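You operate a simulated robot arm through the tools that you are given. There is no shell and no other tool. Be economical: measure what you need, move in short steps, check, and stop when the job is done.

You run a simulated robot arm. Do the job below in one go: nothing can be reset, and whatever is moved stays where it is left.

Task
Put the cloth weight labelled "900 g" from the top of the side counter on top of the purple shut box of dryer sheets there and the cloth weight that says "600 g" on top of the yellow bar of soap.

Only the result counts: the job must be done as asked and must still hold three seconds after the hand-in. Knocking over, shifting, dropping, spilling or breaking anything else fails it. Flat cloth is picked up by pressing the open fingertips on it (5 to 10 N) and closing them slowly along it; thin cloth reads only 2 to 8 mm in the jaws.

Robot
A 7-joint arm with a two-finger parallel gripper, fixed in place. Base frame: the origin is at the foot of the arm, x ahead of it, y to its left, z up; the work surface is at about z = 910. Units: mm, rad, N and s.
With the tool pointing down near the work surface it reaches from about 280 to 680 mm from the base axis. Its first joint turns from -1.152 to 1.152 rad. Payload 1.57 kg.
The tool frame sits at the grasp point between the pads (the TCP): z along the fingers, y along the line on which they close. The tips reach 30 mm beyond it. Largest opening 110 mm; finger width 24, thickness 12; the body of the gripper, 48 by 112 mm, starts 78 mm behind the TCP.
Orientation is told as [roll, pitch, yaw] about the base's x, y, z axes, in that order, counted from this pose: with the fingers straight down and closing along the base's y, the tool's x points along the base's -x, its y along +y and its z along -z.

Tools
- The arm moves only by the tool drive_tool. Its argument "plan" is a list of rows, each a list of 7 numbers: the shift along the tool's x, y, z in mm, then the turn, a rotation vector about the tool's x, y, z in rad, then the finger opening in mm, from 0 to 110. In form: [[x, y, z, ax, ay, az, hand], ...]. A call has 1 to 8 rows; each row is the pose to reach, as a shift and turn from the pose commanded when the call began, along the tool's axes at that moment. Each row takes 0.2 s and may step no farther than 50 mm and 0.15 rad from the row before; otherwise, or with a gripper value out of range, the whole call is refused. A pose out of reach is approached as far as the arm can. The call stops where the force on the tool passes 40 N (or 10 N more than at its start, if that is more) or the arm is blocked; 0.2 s more then pass. Each finger travels about 108 mm/s and halts on what it meets, pressing with about 20 N; the grip force reading is that of the motor and also rises with nothing between the fingers. The clock runs only during rows and for 0.2 s after the last one: add rows that repeat a pose to give the fingers time. The reply holds the time, the measured pose of the TCP, the force on the tool along the base axes, the opening and the grip force, in the units named above and with some noise, and new pictures: "views" is both (left out), scene, wrist or none.
- Cameras (640 x 400 px; columns grow to the right, rows downward): "scene" is fixed at [171, -397.2, 1404.4]; the picture's right is [0.71, -0.70, 0.00], its down [-0.40, -0.40, -0.83] and it looks along [0.58, 0.59, -0.56] (base axes); focal length 244 px, centre (320, 200). "wrist" rides on the gripper at [-36, 0, -80] in the tool frame; the picture's right is [0.00, -1.00, 0.00], its down [0.97, 0.00, -0.24] and it looks along [0.24, 0.00, 0.97] (tool axes); focal length 218 px, centre (320, 200). There is no depth. A picture from a camera that has moved, and an enlarged one, comes with that camera's place and axes in the base frame and with its lens.
- zoom(camera, box): a new picture of the part [left, top, right, bottom] of that camera's present view, enlarged. No time passes.
- job_done(): hands the job in; it is judged then, once.

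Work in short steps. Places have to be worked out from the pictures, the camera data and where the tool is seen: move nearer, look again, correct. Check each grasp and each placing, and mend what went wrong. You have 90 turns and 150 pictures in all, those below and enlarged ones among them. Open the gripper and draw the arm clear of the work before you hand the job in, unless the task says otherwise; then end with one line.

The tools are called after ">>>" by a JSON object that holds its "fn" and its "kwargs". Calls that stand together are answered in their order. drive_tool: Moves the arm, as the interface text tells. Its arguments: {"type":"object","properties":{"plan":{"type":"array","items":{"type":"array","items":{"type":"number"}}},"views":{"type":"string","enum":["both","scene","wrist","none"]}},"required":["plan"]} The other tools are called the same way: zoom (camera, box) takes an enlarged picture of a part of a camera's view; job_done () hands the job in.

At the start:

```text
clock: 0.0
tool_pos: [460.8, -111.2, 1233.7]
tool_rot: [0.002, 0.001, 0.0]
ft_force: [0.1, 1.4, 0.0]
width: 110.1
grasp_force: 0.0
```

scene: 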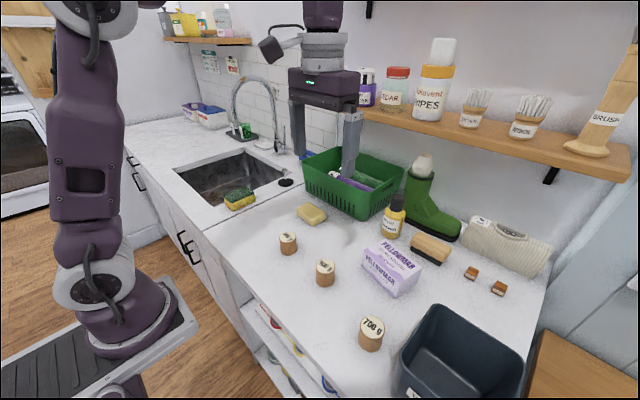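
wrist: 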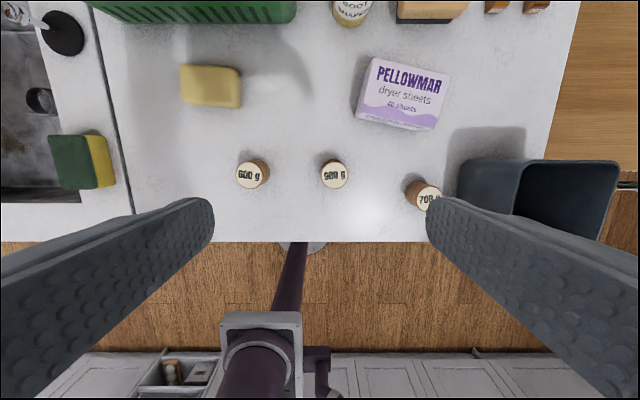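

The wrist picture puts the 900 g weight near (451, -135), the 600 g near (449, 8), the box top near (575, -230) and the soap near (589, 62). I move down above the 900 g weight and look again.

>>> {"fn": "drive_tool", "kwargs": {"plan": [[3, -8, 45, 0, 0, 0, 110], [6, -16, 90, 0, 0, 0, 110], [10, -24, 135, 0, 0, 0, 110], [10, -24, 170, 0, 0, 0, 110], [10, -24, 170, 0, 0, 0, 110]]}}

>>> {"fn": "zoom", "kwargs": {"camera": "scene", "box": [260, 180, 440, 360]}}

```text
clock: 1.2
tool_pos: [451.1, -135.9, 1063.4]
tool_rot: [0.0, 0.002, 0.0]
ft_force: [0.6, -0.1, -0.5]
width: 110.2
grasp_force: 0.1
camera wrist: at [487.4, -135.4, 1141.9], right [0.0, -1.0, 0.0], down [-0.97, 0.0, 0.24], along [-0.24, 0.0, -0.97], focal length 218 px, centre (320, 200)
```

scene: 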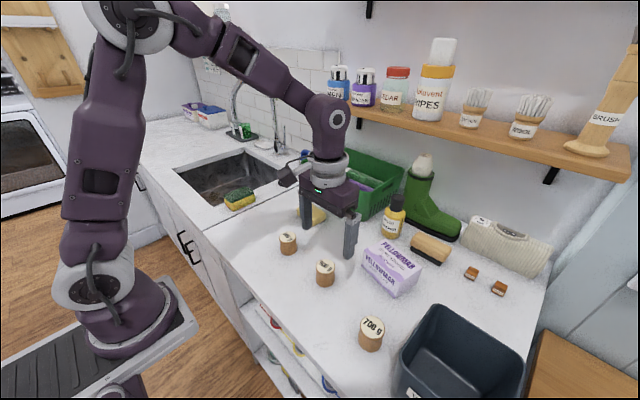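
wrist: 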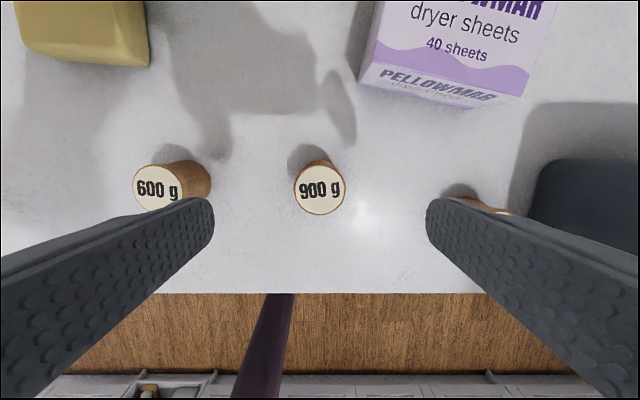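

```text
2.22 times, centred on (350, 270) of scene
camera zoom: at [171.0, -397.2, 1404.4], right [0.71, -0.7, 0.0], down [-0.4, -0.4, -0.83], along [0.58, 0.59, -0.56], focal length 543 px, centre (253, 44)
```

zoom: 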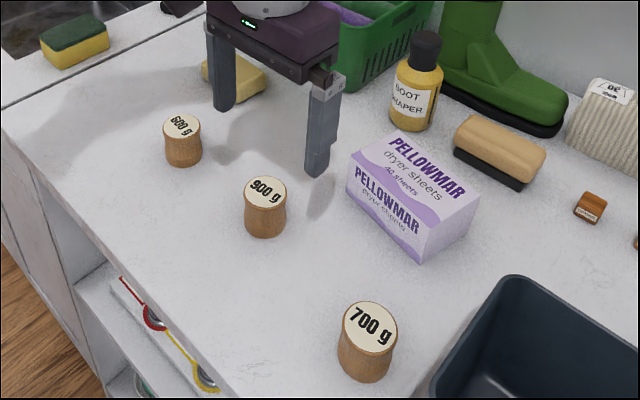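

The 900 g weight is centred below the tool at about (448, -135), with its top near z 955. I descend to TCP z≈945 and close on it.

>>> {"fn": "drive_tool", "kwargs": {"plan": [[3, 0, 40, 0, 0, 0, 110], [3, 0, 80, 0, 0, 0, 110], [3, 0, 105, 0, 0, 0, 110], [3, 0, 118, 0, 0, 0, 110], [3, 0, 118, 0, 0, 0, 80], [3, 0, 118, 0, 0, 0, 50], [3, 0, 118, 0, 0, 0, 25], [3, 0, 118, 0, 0, 0, 25]]}}

```text
clock: 3.0
tool_pos: [450.0, -134.4, 945.2]
tool_rot: [-0.001, 0.0, -0.001]
ft_force: [0.6, 0.0, -0.1]
width: 45.2
grasp_force: 20.5
camera wrist: at [484.5, -135.0, 1024.5], right [0.0, -1.0, 0.0], down [-0.97, 0.0, 0.24], along [-0.24, 0.0, -0.97], focal length 218 px, centre (320, 200)
```

scene: 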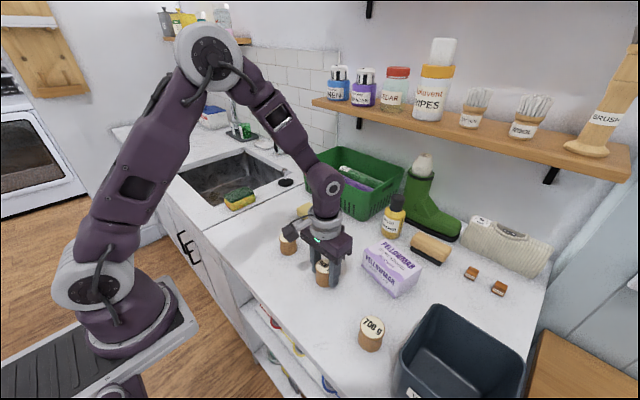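
wrist: 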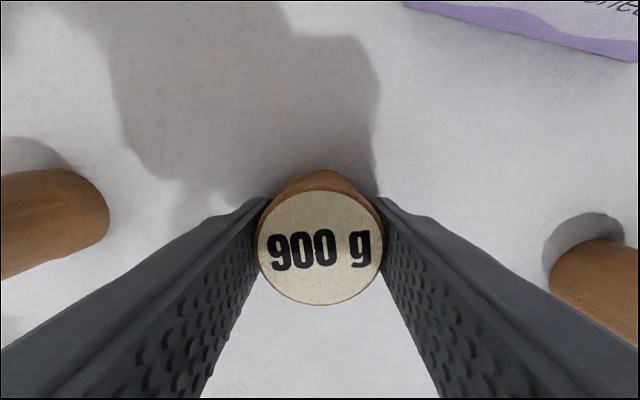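

The 900 g weight is held (45 mm, 20 N). I lift it and move part of the way towards the box, to see the box better.

>>> {"fn": "drive_tool", "kwargs": {"plan": [[0, 0, -40, 0, 0, 0, 25], [0, 0, -80, 0, 0, 0, 25], [0, 0, -120, 0, 0, 0, 25], [-20, -30, -150, 0, 0, 0, 25], [-40, -60, -170, 0, 0, 0, 25], [-60, -90, -170, 0, 0, 0, 25], [-60, -90, -170, 0, 0, 0, 25]]}}

>>> {"fn": "zoom", "kwargs": {"camera": "scene", "box": [340, 220, 440, 310]}}

```text
clock: 4.6
tool_pos: [508.8, -224.8, 1116.5]
tool_rot: [0.0, 0.0, 0.001]
ft_force: [0.5, 0.0, 0.4]
width: 24.9
grasp_force: 0.0
camera wrist: at [544.5, -224.6, 1195.5], right [0.0, -1.0, 0.0], down [-0.97, 0.0, 0.24], along [-0.24, 0.0, -0.97], focal length 218 px, centre (320, 200)
```

scene: 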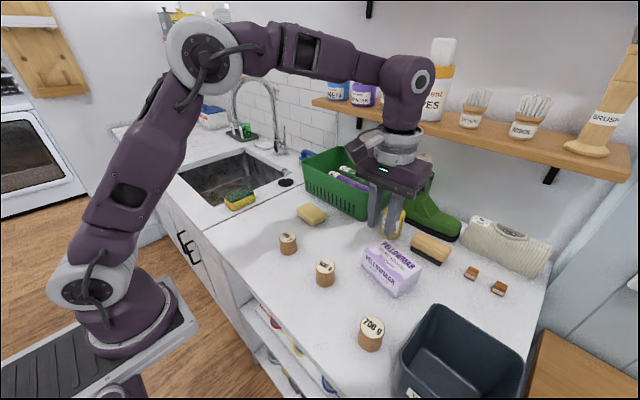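
wrist: 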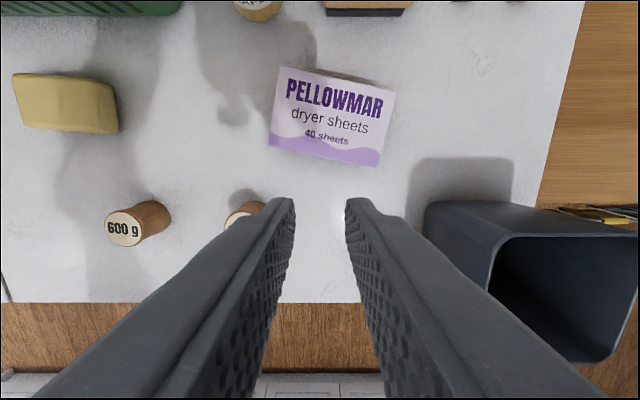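

```text
4.44 times, centred on (390, 265) of scene
camera zoom: at [171.0, -397.3, 1404.4], right [0.71, -0.7, 0.0], down [-0.4, -0.4, -0.83], along [0.58, 0.59, -0.56], focal length 1087 px, centre (9, -89)
```

zoom: 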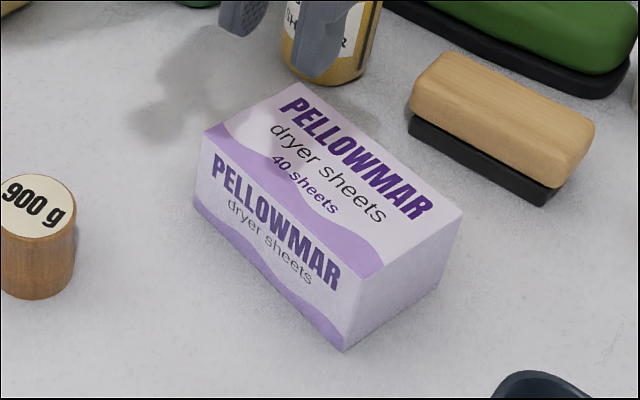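

The weight slipped out: the jaws read 24.9 mm and it still stands where it was. The box top centre is near (569, -235, 970). I go back, re-check the weight from above, then grip lower and lift slowly.

>>> {"fn": "drive_tool", "kwargs": {"plan": [[20, 30, 0, 0, 0, 0, 60], [40, 60, 0, 0, 0, 0, 90], [59, 90, 20, 0, 0, 0, 110], [59, 90, 60, 0, 0, 0, 110], [59, 90, 80, 0, 0, 0, 110], [59, 90, 80, 0, 0, 0, 110]]}}

```text
clock: 6.0
tool_pos: [449.7, -135.2, 1037.1]
tool_rot: [0.002, -0.001, 0.002]
ft_force: [-0.5, 0.3, -0.3]
width: 109.9
grasp_force: 0.0
camera wrist: at [485.2, -135.0, 1114.8], right [0.0, -1.0, 0.0], down [-0.97, 0.0, 0.24], along [-0.24, 0.0, -0.97], focal length 218 px, centre (320, 200)
```

scene: 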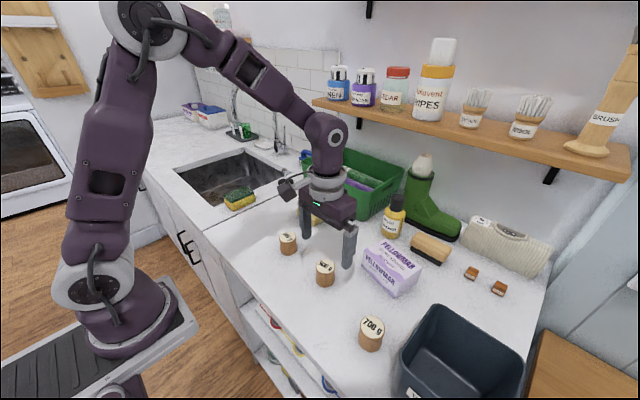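
wrist: 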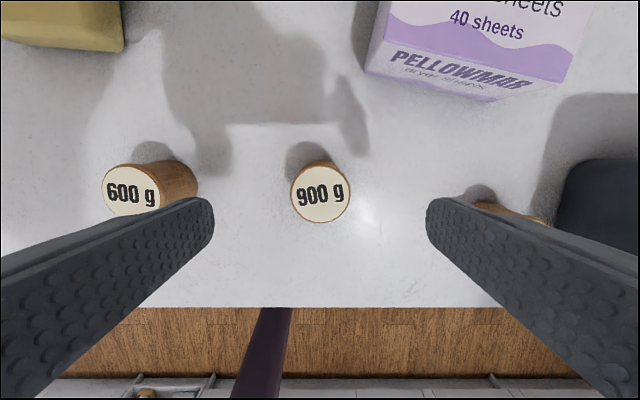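

The weight is still upright at about (450, -135). I go down to TCP z≈941.5 and close.

>>> {"fn": "drive_tool", "kwargs": {"plan": [[0, 0, 40, 0, 0, 0, 110], [0, 0, 75, 0, 0, 0, 110], [0, 0, 90, 0, 0, 0, 110], [0, 0, 95, 0, 0, 0, 90], [0, 0, 95, 0, 0, 0, 60], [0, 0, 95, 0, 0, 0, 0], [0, 0, 95, 0, 0, 0, 0], [0, 0, 95, 0, 0, 0, 0]], "views": "none"}}

```text
clock: 7.8
tool_pos: [449.1, -133.6, 940.8]
tool_rot: [0.0, -0.002, 0.0]
ft_force: [-0.6, -0.2, 0.6]
width: 45.0
grasp_force: 19.6
```

The jaws hold 45 mm at 20 N. I lift slowly and watch the width.

>>> {"fn": "drive_tool", "kwargs": {"plan": [[0, 0, -1, 0, 0, 0, 0], [0, 0, -3, 0, 0, 0, 0], [0, 0, -5, 0, 0, 0, 0], [0, 0, -8, 0, 0, 0, 0], [0, 0, -11, 0, 0, 0, 0], [0, 0, -14, 0, 0, 0, 0], [0, 0, -17, 0, 0, 0, 0], [0, 0, -20, 0, 0, 0, 0]]}}

```text
clock: 9.6
tool_pos: [449.9, -135.0, 960.4]
tool_rot: [0.0, 0.0, 0.0]
ft_force: [0.1, -1.0, -3.1]
width: 45.2
grasp_force: 19.4
camera wrist: at [485.0, -135.3, 1040.0], right [0.0, -1.0, 0.0], down [-0.97, 0.0, 0.24], along [-0.24, 0.0, -0.97], focal length 218 px, centre (320, 200)
```

scene: 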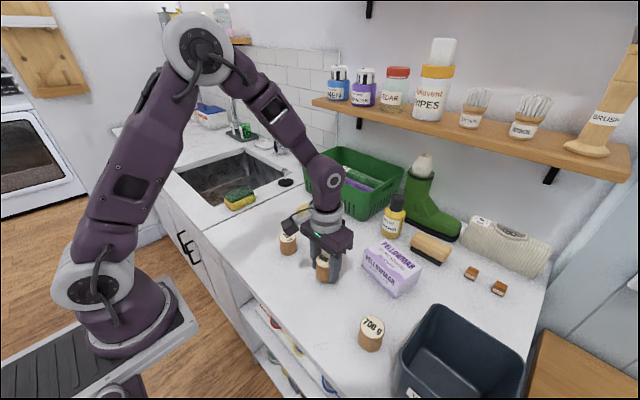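
wrist: 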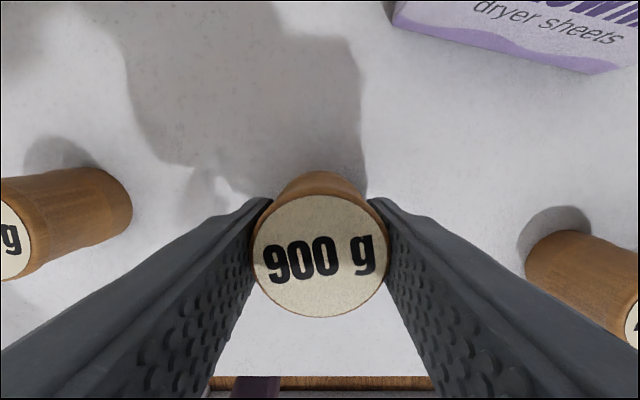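

It has lifted with the hand this time. I keep lifting at a gentle pace.

>>> {"fn": "drive_tool", "kwargs": {"plan": [[0, 0, -4, 0, 0, 0, 0], [0, 0, -10, 0, 0, 0, 0], [0, 0, -18, 0, 0, 0, 0], [0, 0, -27, 0, 0, 0, 0], [0, 0, -36, 0, 0, 0, 0], [0, 0, -45, 0, 0, 0, 0], [0, 0, -53, 0, 0, 0, 0], [0, 0, -58, 0, 0, 0, 0]], "views": "wrist"}}

```text
clock: 11.4
tool_pos: [449.3, -136.0, 1019.0]
tool_rot: [-0.001, 0.0, 0.001]
ft_force: [-0.1, 0.3, -2.8]
width: 44.9
grasp_force: 20.2
camera wrist: at [484.9, -135.2, 1097.8], right [0.0, -1.0, 0.0], down [-0.97, 0.0, 0.24], along [-0.24, 0.0, -0.97], focal length 218 px, centre (320, 200)
```

wrist: 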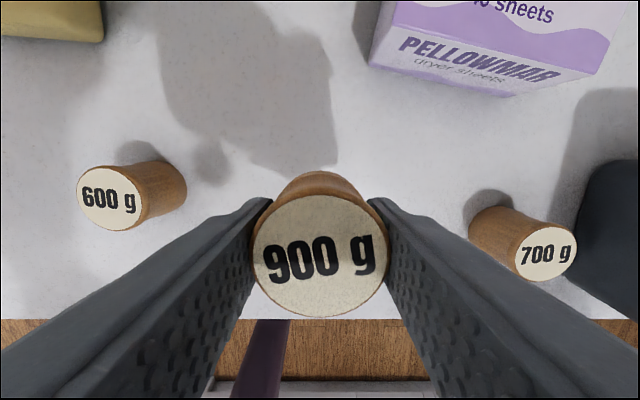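

The hold is steady. I carry it towards the box, dx +119 and dy -99, in gentle rows with a little more height.

>>> {"fn": "drive_tool", "kwargs": {"plan": [[-4, -3, -3, 0, 0, 0, 0], [-12, -10, -8, 0, 0, 0, 0], [-22, -18, -10, 0, 0, 0, 0], [-32, -27, -10, 0, 0, 0, 0], [-42, -35, -10, 0, 0, 0, 0], [-52, -43, -10, 0, 0, 0, 0], [-60, -50, -10, 0, 0, 0, 0], [-64, -53, -10, 0, 0, 0, 0]], "views": "none"}}

>>> {"fn": "drive_tool", "kwargs": {"plan": [[-4, -3, 0, 0, 0, 0, 0], [-10, -8, 0, 0, 0, 0, 0], [-20, -17, 0, 0, 0, 0, 0], [-30, -26, 0, 0, 0, 0, 0], [-40, -34, 0, 0, 0, 0, 0], [-48, -41, 0, 0, 0, 0, 0], [-53, -45, 0, 0, 0, 0, 0], [-55, -46, 0, 0, 0, 0, 0]]}}

>>> {"fn": "zoom", "kwargs": {"camera": "scene", "box": [340, 200, 460, 310]}}

```text
clock: 13.2
tool_pos: [513.1, -187.5, 1028.8]
tool_rot: [-0.002, -0.001, 0.001]
ft_force: [-0.7, -0.5, -3.4]
width: 45.0
grasp_force: 19.7
```

```text
clock: 15.0
tool_pos: [568.2, -233.7, 1029.9]
tool_rot: [-0.002, 0.0, 0.001]
ft_force: [-0.4, 0.1, -3.7]
width: 44.7
grasp_force: 19.8
camera wrist: at [603.9, -234.3, 1107.8], right [0.0, -1.0, 0.0], down [-0.97, 0.0, 0.24], along [-0.24, 0.0, -0.97], focal length 218 px, centre (320, 200)
```

scene: 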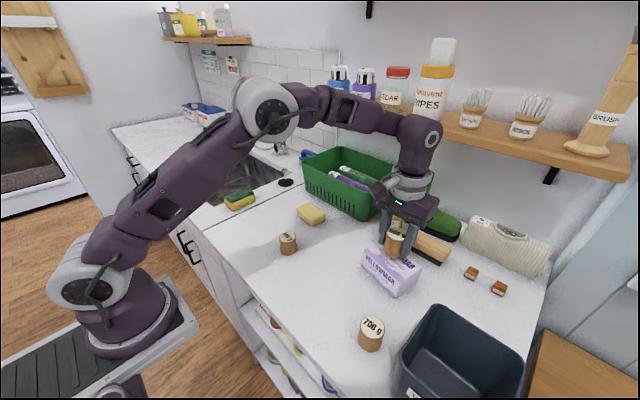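
wrist: 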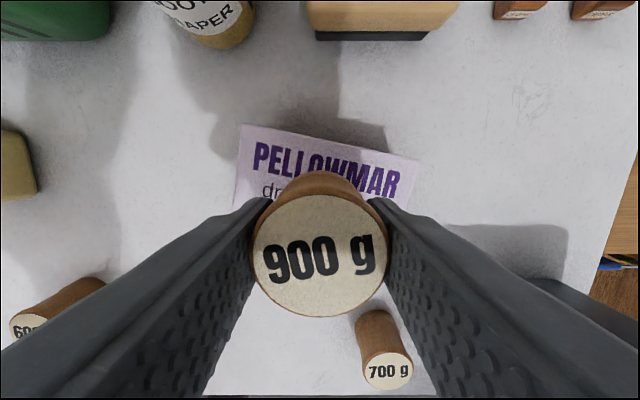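

```text
3.64 times, centred on (400, 255) of scene
camera zoom: at [171.0, -397.3, 1404.3], right [0.71, -0.7, 0.0], down [-0.4, -0.4, -0.83], along [0.58, 0.59, -0.56], focal length 889 px, centre (29, 0)
```

zoom: 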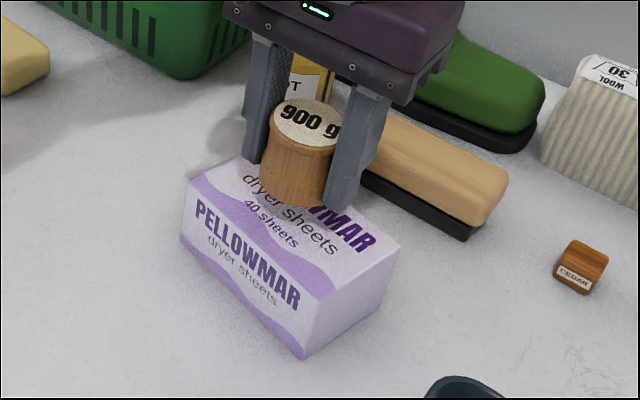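

The weight hangs over the box centre, (569, -235). I lower it slowly and watch the force for contact, expected at TCP z≈1001.

>>> {"fn": "drive_tool", "kwargs": {"plan": [[0, 0, 3, 0, 0, 0, 0], [0, 0, 8, 0, 0, 0, 0], [0, 0, 13, 0, 0, 0, 0], [0, 0, 17, 0, 0, 0, 0], [0, 0, 20, 0, 0, 0, 0], [0, 0, 22, 0, 0, 0, 0], [0, 0, 24, 0, 0, 0, 0]], "views": "none"}}

>>> {"fn": "zoom", "kwargs": {"camera": "scene", "box": [350, 210, 440, 300]}}

```text
clock: 16.6
tool_pos: [568.5, -234.2, 1005.1]
tool_rot: [0.001, -0.001, 0.0]
ft_force: [0.4, -0.5, -3.7]
width: 44.9
grasp_force: 19.6
```

```text
4.44 times, centred on (395, 255) of scene
camera zoom: at [171.0, -397.3, 1404.3], right [0.71, -0.7, 0.0], down [-0.4, -0.4, -0.83], along [0.58, 0.59, -0.56], focal length 1087 px, centre (-13, -44)
```

zoom: 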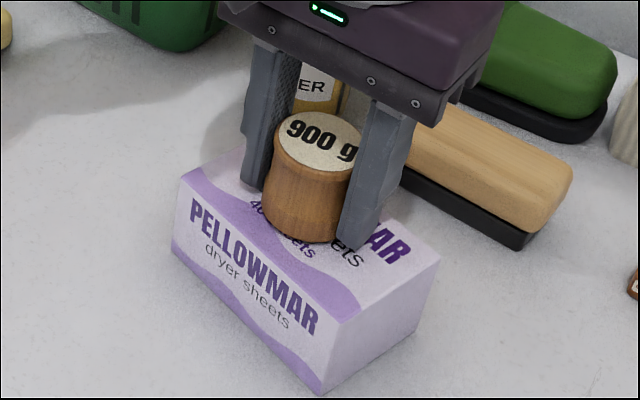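

There is no contact yet. I go on in 1 mm rows.

>>> {"fn": "drive_tool", "kwargs": {"plan": [[0, 0, 1, 0, 0, 0, 0], [0, 0, 2, 0, 0, 0, 0], [0, 0, 2, 0, 0, 0, 0]], "views": "none"}}

>>> {"fn": "drive_tool", "kwargs": {"plan": [[0, 0, 1, 0, 0, 0, 0], [0, 0, 1.5, 0, 0, 0, 0], [0, 0, 1.5, 0, 0, 0, 0]], "views": "none"}}

>>> {"fn": "zoom", "kwargs": {"camera": "scene", "box": [370, 230, 420, 280]}}

```text
clock: 17.4
tool_pos: [569.4, -233.3, 1003.0]
tool_rot: [0.001, 0.002, 0.001]
ft_force: [-0.7, -0.7, -2.9]
width: 45.1
grasp_force: 19.9
```

```text
clock: 18.2
tool_pos: [568.1, -233.6, 1001.5]
tool_rot: [0.002, 0.0, 0.0]
ft_force: [0.4, 0.4, -3.1]
width: 45.0
grasp_force: 20.1
```

```text
8.00 times, centred on (395, 255) of scene
camera zoom: at [171.0, -397.3, 1404.3], right [0.71, -0.7, 0.0], down [-0.4, -0.4, -0.83], along [0.58, 0.59, -0.56], focal length 1956 px, centre (-280, -240)
```

zoom: 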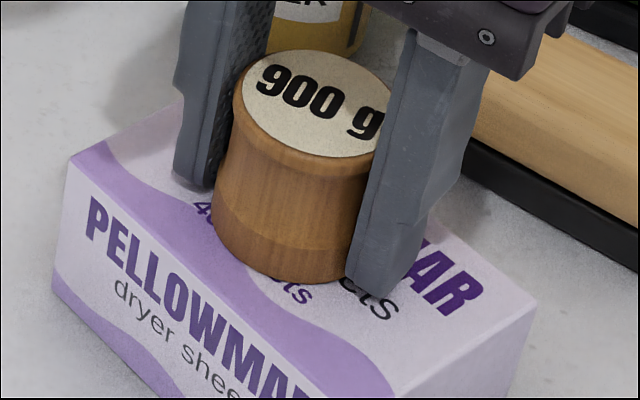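

It is close, but the force still shows the full weight hanging. I continue in small steps.

>>> {"fn": "drive_tool", "kwargs": {"plan": [[0, 0, 1, 0, 0, 0, 0], [0, 0, 2, 0, 0, 0, 0], [0, 0, 2, 0, 0, 0, 0]], "views": "none"}}

>>> {"fn": "drive_tool", "kwargs": {"plan": [[0, 0, 0.8, 0, 0, 0, 0], [0, 0, 1.5, 0, 0, 0, 0], [0, 0, 1.5, 0, 0, 0, 0]], "views": "none"}}

>>> {"fn": "zoom", "kwargs": {"camera": "scene", "box": [370, 230, 420, 280]}}

```text
clock: 19.0
tool_pos: [567.5, -233.8, 998.9]
tool_rot: [0.001, -0.002, -0.001]
ft_force: [-1.6, 1.2, 8.3]
width: 45.0
grasp_force: 20.3
```

```text
clock: 19.8
tool_pos: [568.5, -234.3, 999.4]
tool_rot: [-0.003, -0.002, -0.001]
ft_force: [2.7, 1.4, 29.3]
width: 45.0
grasp_force: 19.5
```

```text
8.00 times, centred on (395, 255) of scene
camera zoom: at [170.5, -397.0, 1404.5], right [0.71, -0.7, 0.0], down [-0.4, -0.4, -0.83], along [0.58, 0.59, -0.56], focal length 1956 px, centre (-280, -240)
```

zoom: 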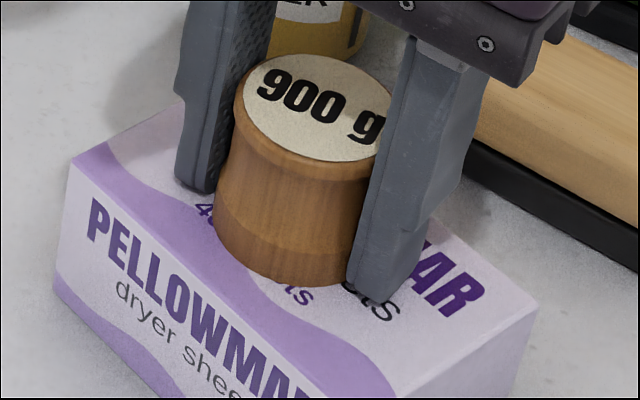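

It is in contact and pressing at 29 N. I back off 1.5 mm to unload it, then open slowly.

>>> {"fn": "drive_tool", "kwargs": {"plan": [[0, 0, -0.8, 0, 0, 0, 0], [0, 0, -1.6, 0, 0, 0, 0], [0, 0, -1.6, 0, 0, 0, 0]], "views": "none"}}

>>> {"fn": "drive_tool", "kwargs": {"plan": [[0, 0, 0, 0, 0, 0, 46], [0, 0, 0, 0, 0, 0, 50], [0, 0, 0, 0, 0, 0, 56], [0, 0, 0, 0, 0, 0, 64], [0, 0, 0, 0, 0, 0, 72], [0, 0, 0, 0, 0, 0, 72]]}}

```text
clock: 20.6
tool_pos: [567.7, -233.6, 1000.0]
tool_rot: [0.0, 0.0, 0.002]
ft_force: [4.8, -1.7, 14.2]
width: 45.0
grasp_force: 20.0
```

```text
clock: 22.0
tool_pos: [568.4, -234.0, 999.6]
tool_rot: [0.0, 0.0, 0.0]
ft_force: [-1.1, -2.4, 6.3]
width: 69.5
grasp_force: 0.1
camera wrist: at [603.5, -234.5, 1078.4], right [0.0, -1.0, 0.0], down [-0.97, 0.0, 0.24], along [-0.24, 0.0, -0.97], focal length 218 px, centre (320, 200)
```

scene: 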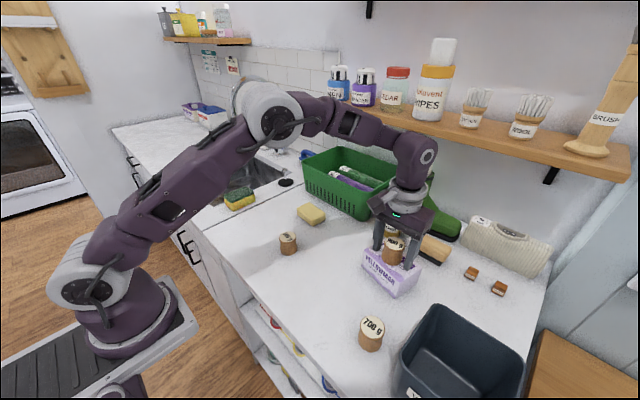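
wrist: 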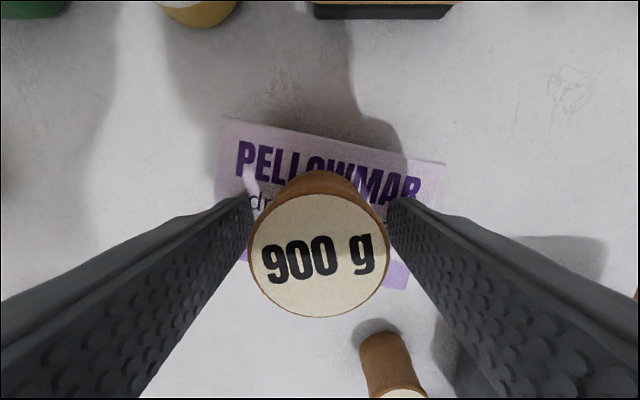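

It is released and upright. The leftover force suggests that the tips rest lightly on the box, so I raise straight up gently.

>>> {"fn": "drive_tool", "kwargs": {"plan": [[0, 0, -2, 0, 0, 0, 72], [0, 0, -6, 0, 0, 0, 72], [0, 0, -16, 0, 0, 0, 72], [0, 0, -36, 0, 0, 0, 72], [0, 0, -66, 0, 0, 0, 72], [0, 0, -96, 0, 0, 0, 80]]}}

>>> {"fn": "zoom", "kwargs": {"camera": "scene", "box": [340, 210, 440, 310]}}

```text
clock: 23.4
tool_pos: [568.5, -232.9, 1096.1]
tool_rot: [-0.001, -0.001, 0.002]
ft_force: [0.8, 0.0, -0.2]
width: 79.9
grasp_force: 0.0
camera wrist: at [603.4, -233.1, 1174.5], right [0.0, -1.0, 0.0], down [-0.97, 0.0, 0.24], along [-0.24, 0.0, -0.97], focal length 218 px, centre (320, 200)
```

scene: 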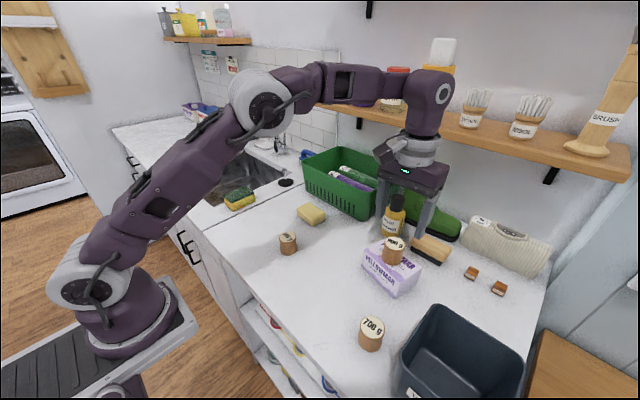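
wrist: 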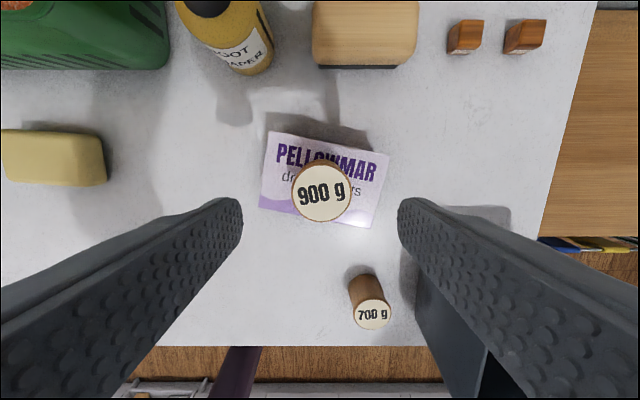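

```text
4.00 times, centred on (390, 260) of scene
camera zoom: at [171.0, -397.2, 1404.4], right [0.71, -0.7, 0.0], down [-0.4, -0.4, -0.83], along [0.58, 0.59, -0.56], focal length 978 px, centre (40, -40)
```

zoom: 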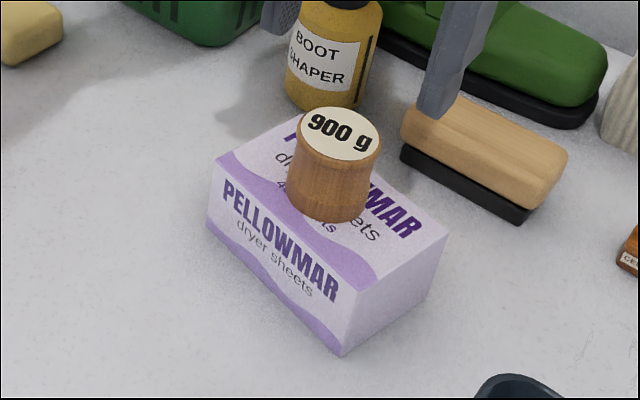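

The 900 g weight sits upright near the middle of the box. I go next above the 600 g weight near (450, 8).

>>> {"fn": "drive_tool", "kwargs": {"plan": [[16, 34, 0, 0, 0, 0, 110], [32, 68, 0, 0, 0, 0, 110], [48, 103, 0, 0, 0, 0, 110], [64, 138, 0, 0, 0, 0, 110], [81, 173, 0, 0, 0, 0, 110], [98, 208, 10, 0, 0, 0, 110], [118, 241, 30, 0, 0, 0, 110], [118, 241, 56, 0, 0, 0, 110]]}}

>>> {"fn": "zoom", "kwargs": {"camera": "scene", "box": [250, 190, 350, 270]}}

```text
clock: 25.2
tool_pos: [450.8, 6.1, 1039.0]
tool_rot: [0.002, 0.0, -0.001]
ft_force: [0.0, -0.4, -0.6]
width: 110.2
grasp_force: 0.0
camera wrist: at [485.5, 6.4, 1117.6], right [0.0, -1.0, 0.0], down [-0.97, 0.0, 0.24], along [-0.24, 0.0, -0.97], focal length 218 px, centre (320, 200)
```

scene: 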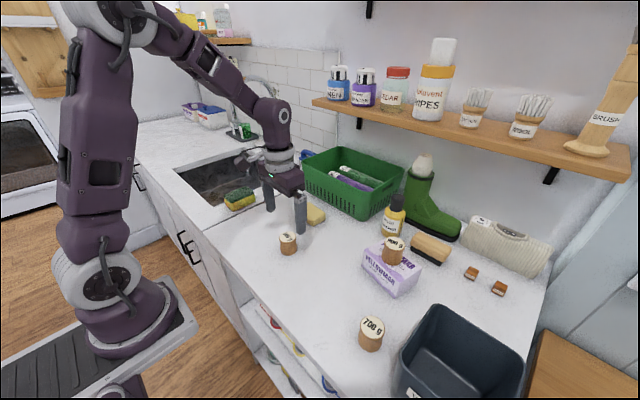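
wrist: 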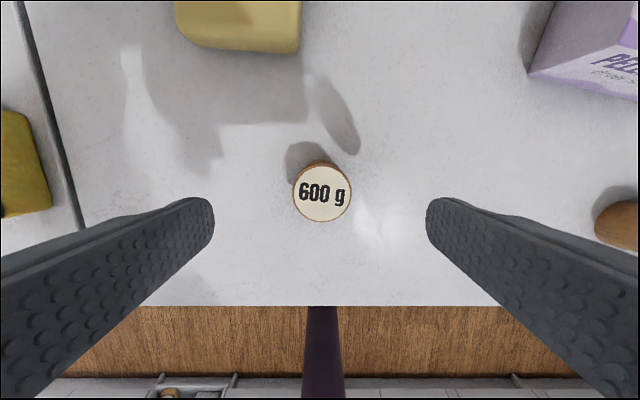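

```text
5.00 times, centred on (300, 230) of scene
camera zoom: at [171.0, -397.2, 1404.4], right [0.71, -0.7, 0.0], down [-0.4, -0.4, -0.83], along [0.58, 0.59, -0.56], focal length 1223 px, centre (420, 50)
```

zoom: 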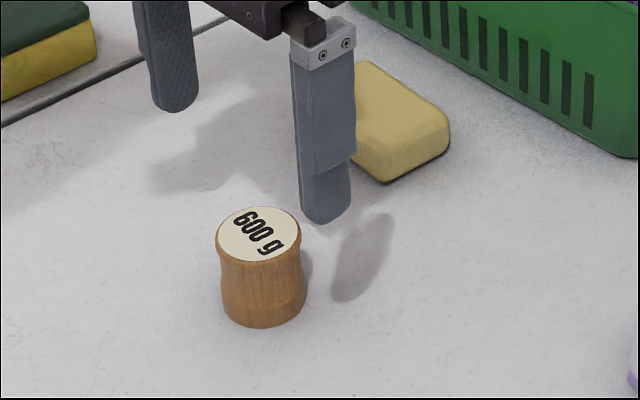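

The weight is centred below. I descend 97 mm and close.

>>> {"fn": "drive_tool", "kwargs": {"plan": [[0, -1, 40, 0, 0, 0, 110], [0, -1, 75, 0, 0, 0, 110], [0, -1, 91, 0, 0, 0, 110], [0, -1, 97, 0, 0, 0, 90], [0, -1, 97, 0, 0, 0, 60], [0, -1, 97, 0, 0, 0, 0], [0, -1, 97, 0, 0, 0, 0], [0, -1, 97, 0, 0, 0, 0]], "views": "none"}}

>>> {"fn": "drive_tool", "kwargs": {"plan": [[0, 0, -1, 0, 0, 0, 0], [0, 0, -3, 0, 0, 0, 0], [0, 0, -6, 0, 0, 0, 0], [0, 0, -10, 0, 0, 0, 0], [0, 0, -16, 0, 0, 0, 0], [0, 0, -23, 0, 0, 0, 0], [0, 0, -29, 0, 0, 0, 0], [0, 0, -33, 0, 0, 0, 0]], "views": "none"}}

>>> {"fn": "drive_tool", "kwargs": {"plan": [[0, 0, -4, 0, 0, 0, 0], [0, 0, -10, 0, 0, 0, 0], [0, 0, -18, 0, 0, 0, 0], [0, 0, -26, 0, 0, 0, 0], [0, 0, -32, 0, 0, 0, 0], [0, 0, -36, 0, 0, 0, 0]]}}

>>> {"fn": "zoom", "kwargs": {"camera": "scene", "box": [250, 190, 350, 270]}}

```text
clock: 27.0
tool_pos: [449.9, 5.0, 943.1]
tool_rot: [-0.001, -0.001, -0.001]
ft_force: [-0.2, 0.2, -0.1]
width: 45.4
grasp_force: 19.6
```

```text
clock: 28.8
tool_pos: [450.3, 6.2, 975.4]
tool_rot: [0.0, 0.001, 0.0]
ft_force: [-1.0, 0.0, -3.8]
width: 45.2
grasp_force: 19.5
```

```text
clock: 30.2
tool_pos: [449.9, 5.2, 1010.8]
tool_rot: [0.0, 0.0, -0.001]
ft_force: [-0.4, 0.6, -4.0]
width: 45.3
grasp_force: 20.2
camera wrist: at [486.0, 5.8, 1090.3], right [0.0, -1.0, 0.0], down [-0.97, 0.0, 0.24], along [-0.24, 0.0, -0.97], focal length 218 px, centre (320, 200)
```

scene: 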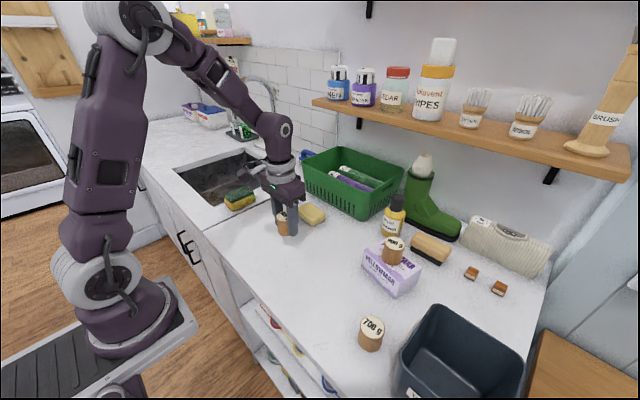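
wrist: 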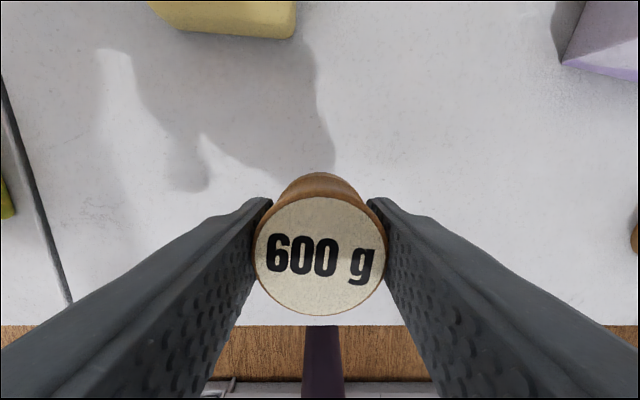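

```text
5.00 times, centred on (300, 230) of scene
camera zoom: at [171.0, -397.2, 1404.4], right [0.71, -0.7, 0.0], down [-0.4, -0.4, -0.83], along [0.58, 0.59, -0.56], focal length 1223 px, centre (420, 50)
```

zoom: 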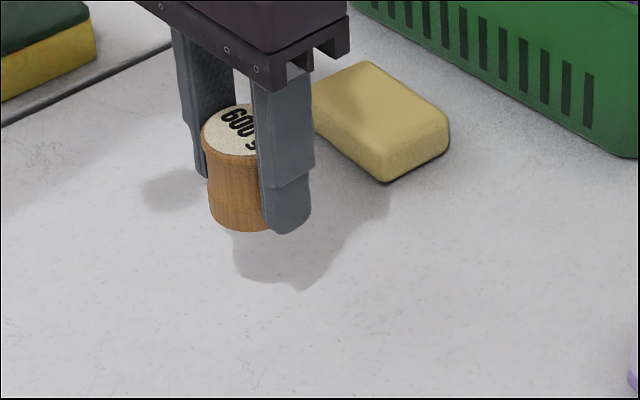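

The 600 g weight is held. I carry it gently towards the soap, stopping short to refine the target.

>>> {"fn": "drive_tool", "kwargs": {"plan": [[-4, 2, 0, 0, 0, 0, 0], [-11, 4, 0, 0, 0, 0, 0], [-20, 8, 0, 0, 0, 0, 0], [-31, 12, 0, 0, 0, 0, 0], [-42, 17, 0, 0, 0, 0, 0], [-52, 21, 0, 0, 0, 0, 0], [-59, 24, 0, 0, 0, 0, 0], [-62, 25, 0, 0, 0, 0, 0]], "views": "none"}}

>>> {"fn": "drive_tool", "kwargs": {"plan": [[-4, 2, 0, 0, 0, 0, 0], [-11, 4, 0, 0, 0, 0, 0], [-20, 8, 0, 0, 0, 0, 0], [-31, 12, 0, 0, 0, 0, 0], [-42, 17, 0, 0, 0, 0, 0], [-52, 21, 0, 0, 0, 0, 0], [-59, 24, 0, 0, 0, 0, 0], [-62, 25, 0, 0, 0, 0, 0]]}}

>>> {"fn": "zoom", "kwargs": {"camera": "scene", "box": [260, 170, 360, 240]}}

```text
clock: 32.0
tool_pos: [511.9, 30.2, 1011.5]
tool_rot: [-0.001, 0.0, 0.0]
ft_force: [0.6, 0.2, -3.1]
width: 45.5
grasp_force: 20.4
```

```text
clock: 33.8
tool_pos: [574.2, 55.3, 1012.0]
tool_rot: [-0.001, 0.0, 0.0]
ft_force: [-0.1, 0.3, -3.5]
width: 45.5
grasp_force: 19.6
camera wrist: at [609.7, 56.1, 1090.2], right [0.0, -1.0, 0.0], down [-0.97, 0.0, 0.24], along [-0.24, 0.0, -0.97], focal length 218 px, centre (320, 200)
```

scene: 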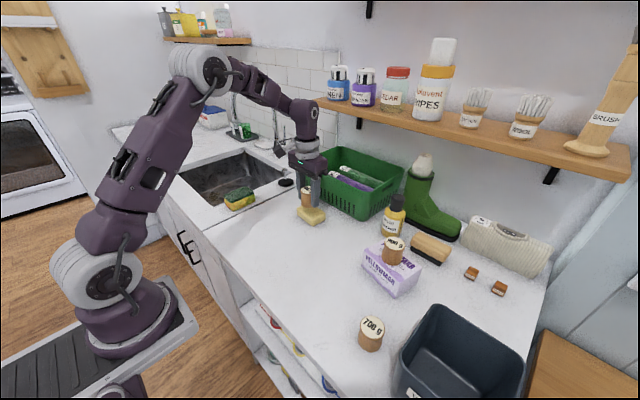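
wrist: 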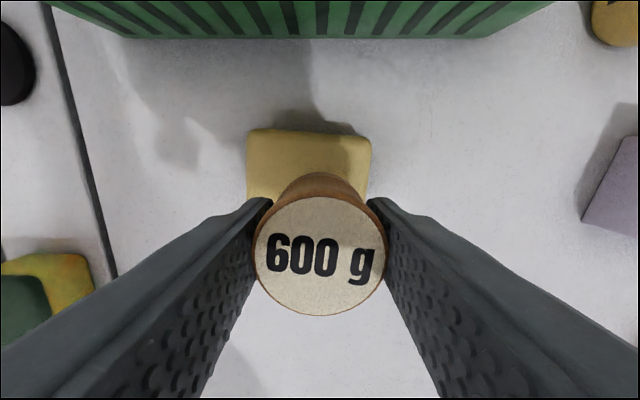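

```text
5.71 times, centred on (310, 205) of scene
camera zoom: at [171.0, -397.2, 1404.4], right [0.71, -0.7, 0.0], down [-0.4, -0.4, -0.83], along [0.58, 0.59, -0.56], focal length 1397 px, centre (377, 171)
```

zoom: 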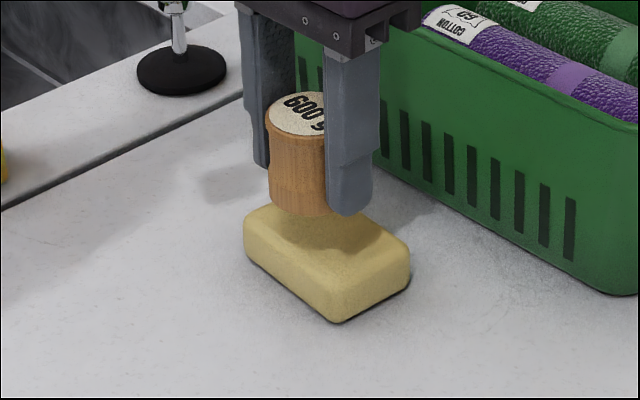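

The soap's top centre is about (589, 63), with its top near z 938. I shift dx +15, dy +7 and lower to just above it.

>>> {"fn": "drive_tool", "kwargs": {"plan": [[-4, 2, 0, 0, 0, 0, 0], [-10, 5, 2, 0, 0, 0, 0], [-15, 7, 6, 0, 0, 0, 0], [-15, 7, 12, 0, 0, 0, 0], [-15, 7, 18, 0, 0, 0, 0], [-15, 7, 24, 0, 0, 0, 0], [-15, 7, 28, 0, 0, 0, 0], [-15, 7, 30, 0, 0, 0, 0]]}}

>>> {"fn": "zoom", "kwargs": {"camera": "scene", "box": [280, 180, 340, 230]}}

```text
clock: 35.6
tool_pos: [589.0, 63.5, 981.9]
tool_rot: [-0.001, 0.001, 0.0]
ft_force: [0.1, -0.1, -3.7]
width: 45.4
grasp_force: 20.7
camera wrist: at [625.2, 63.0, 1060.0], right [0.0, -1.0, 0.0], down [-0.97, 0.0, 0.24], along [-0.24, 0.0, -0.97], focal length 218 px, centre (320, 200)
```

scene: 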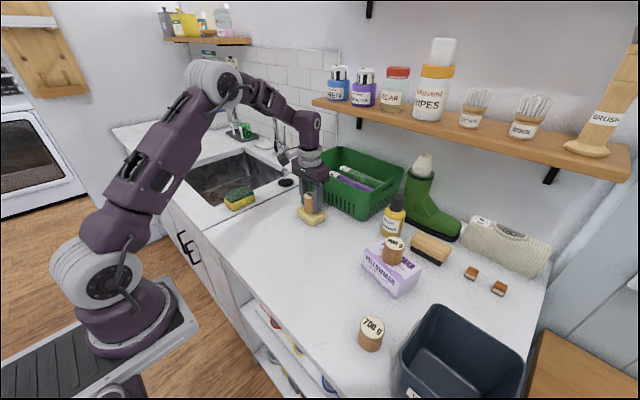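
wrist: 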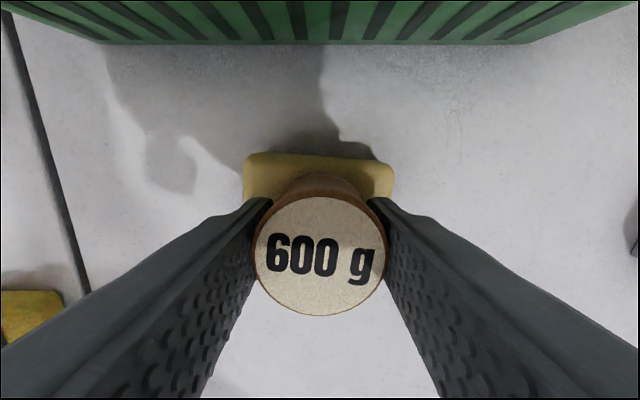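

```text
8.00 times, centred on (310, 205) of scene
camera zoom: at [171.0, -397.2, 1404.4], right [0.71, -0.7, 0.0], down [-0.4, -0.4, -0.83], along [0.58, 0.59, -0.56], focal length 1956 px, centre (400, 160)
```

zoom: 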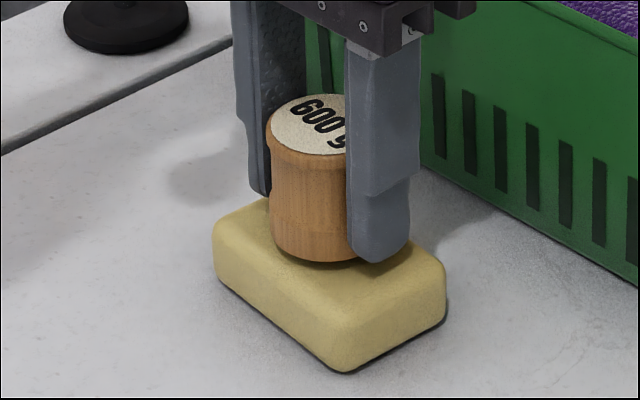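

It is well centred over the soap. I lower in small steps to find contact.

>>> {"fn": "drive_tool", "kwargs": {"plan": [[0, 0, 1, 0, 0, 0, 0], [0, 0, 2.5, 0, 0, 0, 0], [0, 0, 4, 0, 0, 0, 0], [0, 0, 4, 0, 0, 0, 0]], "views": "none"}}

>>> {"fn": "zoom", "kwargs": {"camera": "scene", "box": [280, 180, 340, 230]}}

```text
clock: 36.6
tool_pos: [588.7, 62.3, 979.0]
tool_rot: [-0.001, -0.002, 0.0]
ft_force: [0.2, 0.0, -2.3]
width: 45.5
grasp_force: 19.9
```

```text
8.00 times, centred on (310, 205) of scene
camera zoom: at [171.0, -397.2, 1404.4], right [0.71, -0.7, 0.0], down [-0.4, -0.4, -0.83], along [0.58, 0.59, -0.56], focal length 1956 px, centre (400, 160)
```

zoom: 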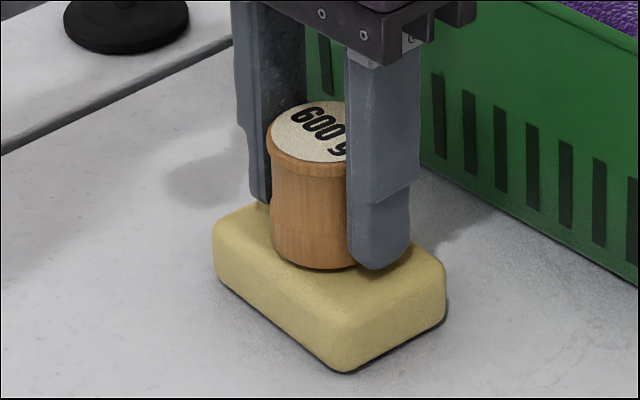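

>>> {"fn": "drive_tool", "kwargs": {"plan": [[0, 0, 0.7, 0, 0, 0, 0], [0, 0, 1.5, 0, 0, 0, 0], [0, 0, 1.5, 0, 0, 0, 0]], "views": "none"}}

```text
clock: 37.4
tool_pos: [589.7, 62.9, 976.8]
tool_rot: [0.001, 0.002, 0.0]
ft_force: [0.0, 0.4, -3.7]
width: 45.4
grasp_force: 19.8
```

There is still no contact, so I lower another 1.5 mm.

>>> {"fn": "drive_tool", "kwargs": {"plan": [[0, 0, 0.7, 0, 0, 0, 0], [0, 0, 1.5, 0, 0, 0, 0], [0, 0, 1.5, 0, 0, 0, 0]], "views": "none"}}

```text
clock: 38.2
tool_pos: [588.7, 62.4, 974.6]
tool_rot: [0.001, 0.0, 0.001]
ft_force: [-0.8, -0.1, -2.8]
width: 45.4
grasp_force: 20.2
```

I lower another 1.5 mm and look closely.

>>> {"fn": "drive_tool", "kwargs": {"plan": [[0, 0, 0.7, 0, 0, 0, 0], [0, 0, 1.5, 0, 0, 0, 0], [0, 0, 1.5, 0, 0, 0, 0]], "views": "none"}}

>>> {"fn": "zoom", "kwargs": {"camera": "scene", "box": [280, 180, 340, 230]}}

```text
clock: 39.0
tool_pos: [589.2, 63.1, 973.5]
tool_rot: [-0.001, -0.003, -0.001]
ft_force: [-1.3, -0.5, 12.7]
width: 45.4
grasp_force: 19.9
```

```text
8.00 times, centred on (310, 205) of scene
camera zoom: at [170.7, -397.3, 1404.4], right [0.71, -0.7, 0.0], down [-0.4, -0.4, -0.83], along [0.58, 0.59, -0.56], focal length 1956 px, centre (400, 160)
```

zoom: 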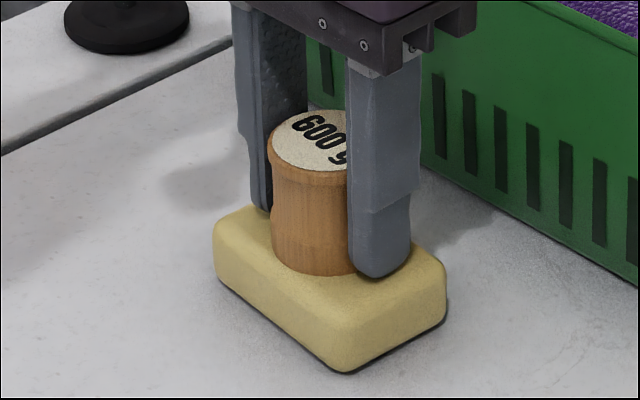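

Contact is made at about 13 N. I back off 0.7 mm and open slowly; the basket wall is clear of the fingers.

>>> {"fn": "drive_tool", "kwargs": {"plan": [[0, 0, -0.7, 0, 0, 0, 0], [0, 0, -0.7, 0, 0, 0, 46], [0, 0, -0.7, 0, 0, 0, 50], [0, 0, -0.7, 0, 0, 0, 56], [0, 0, -0.7, 0, 0, 0, 64], [0, 0, -0.7, 0, 0, 0, 72], [0, 0, -0.7, 0, 0, 0, 72]]}}

```text
clock: 40.6
tool_pos: [589.3, 63.0, 973.4]
tool_rot: [-0.001, -0.001, 0.0]
ft_force: [0.6, 1.0, -0.2]
width: 72.2
grasp_force: 0.1
camera wrist: at [624.8, 62.8, 1052.6], right [0.0, -1.0, 0.0], down [-0.97, 0.0, 0.24], along [-0.24, 0.0, -0.97], focal length 218 px, centre (320, 200)
```

scene: 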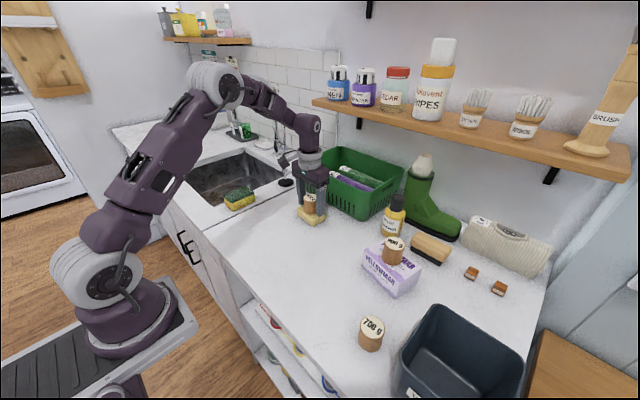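
wrist: 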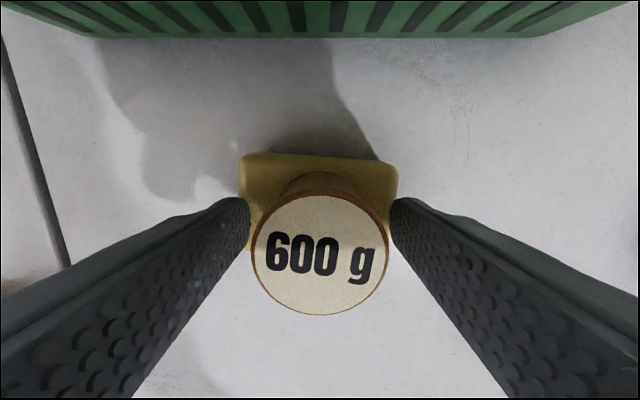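

It is released and stands upright. I raise straight up and back away.

>>> {"fn": "drive_tool", "kwargs": {"plan": [[0, 0, -2, 0, 0, 0, 72], [0, 0, -8, 0, 0, 0, 72], [0, 0, -24, 0, 0, 0, 72], [0, 0, -54, 0, 0, 0, 72], [0, 0, -94, 0, 0, 0, 80], [20, 0, -134, 0, 0, 0, 90], [60, -10, -160, 0, 0, 0, 100], [100, -30, -180, 0, 0, 0, 110]]}}

>>> {"fn": "zoom", "kwargs": {"camera": "scene", "box": [270, 170, 430, 310]}}

```text
clock: 42.4
tool_pos: [488.5, 32.9, 1154.3]
tool_rot: [0.001, 0.0, 0.0]
ft_force: [-0.7, -0.2, 0.2]
width: 110.0
grasp_force: 0.1
camera wrist: at [524.2, 32.5, 1233.1], right [0.0, -1.0, 0.0], down [-0.97, 0.0, 0.24], along [-0.24, 0.0, -0.97], focal length 218 px, centre (320, 200)
```

scene: 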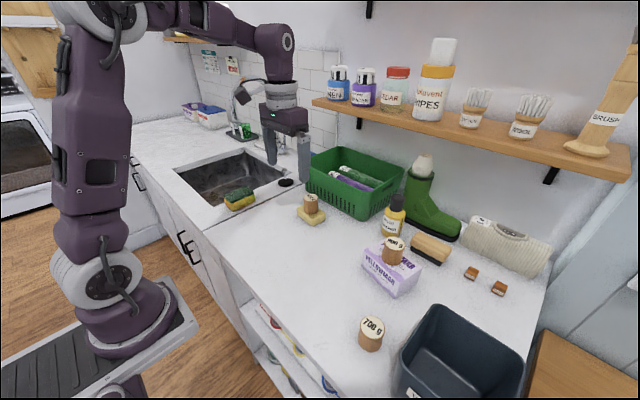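
wrist: 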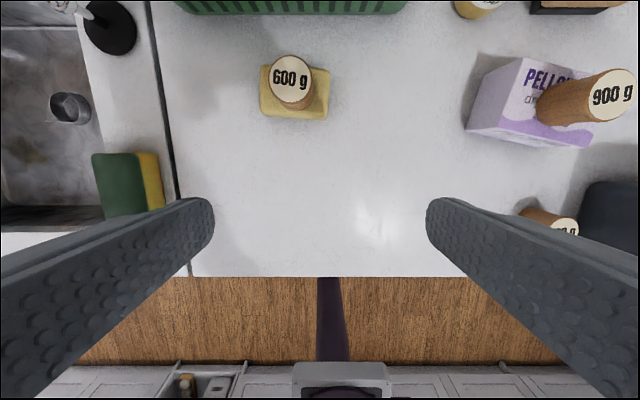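

```text
2.86 times, centred on (350, 240) of scene
camera zoom: at [171.0, -397.2, 1404.4], right [0.71, -0.7, 0.0], down [-0.4, -0.4, -0.83], along [0.58, 0.59, -0.56], focal length 699 px, centre (234, 86)
```

zoom: 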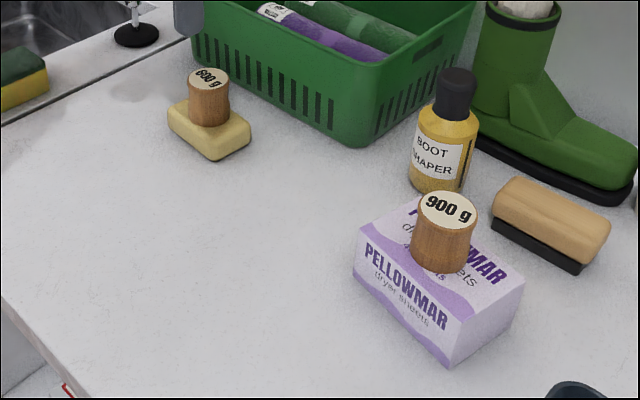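

Both weights stand steady on their targets, nothing else looks moved, and the arm is clear with the gripper open. I hand in.

>>> {"fn": "job_done", "kwargs": {}}

```text
The job is handed in.
```

The 900 g weight is on the purple dryer-sheet box and the 600 g weight is on the yellow soap; both stood upright in the last pictures before I handed in.
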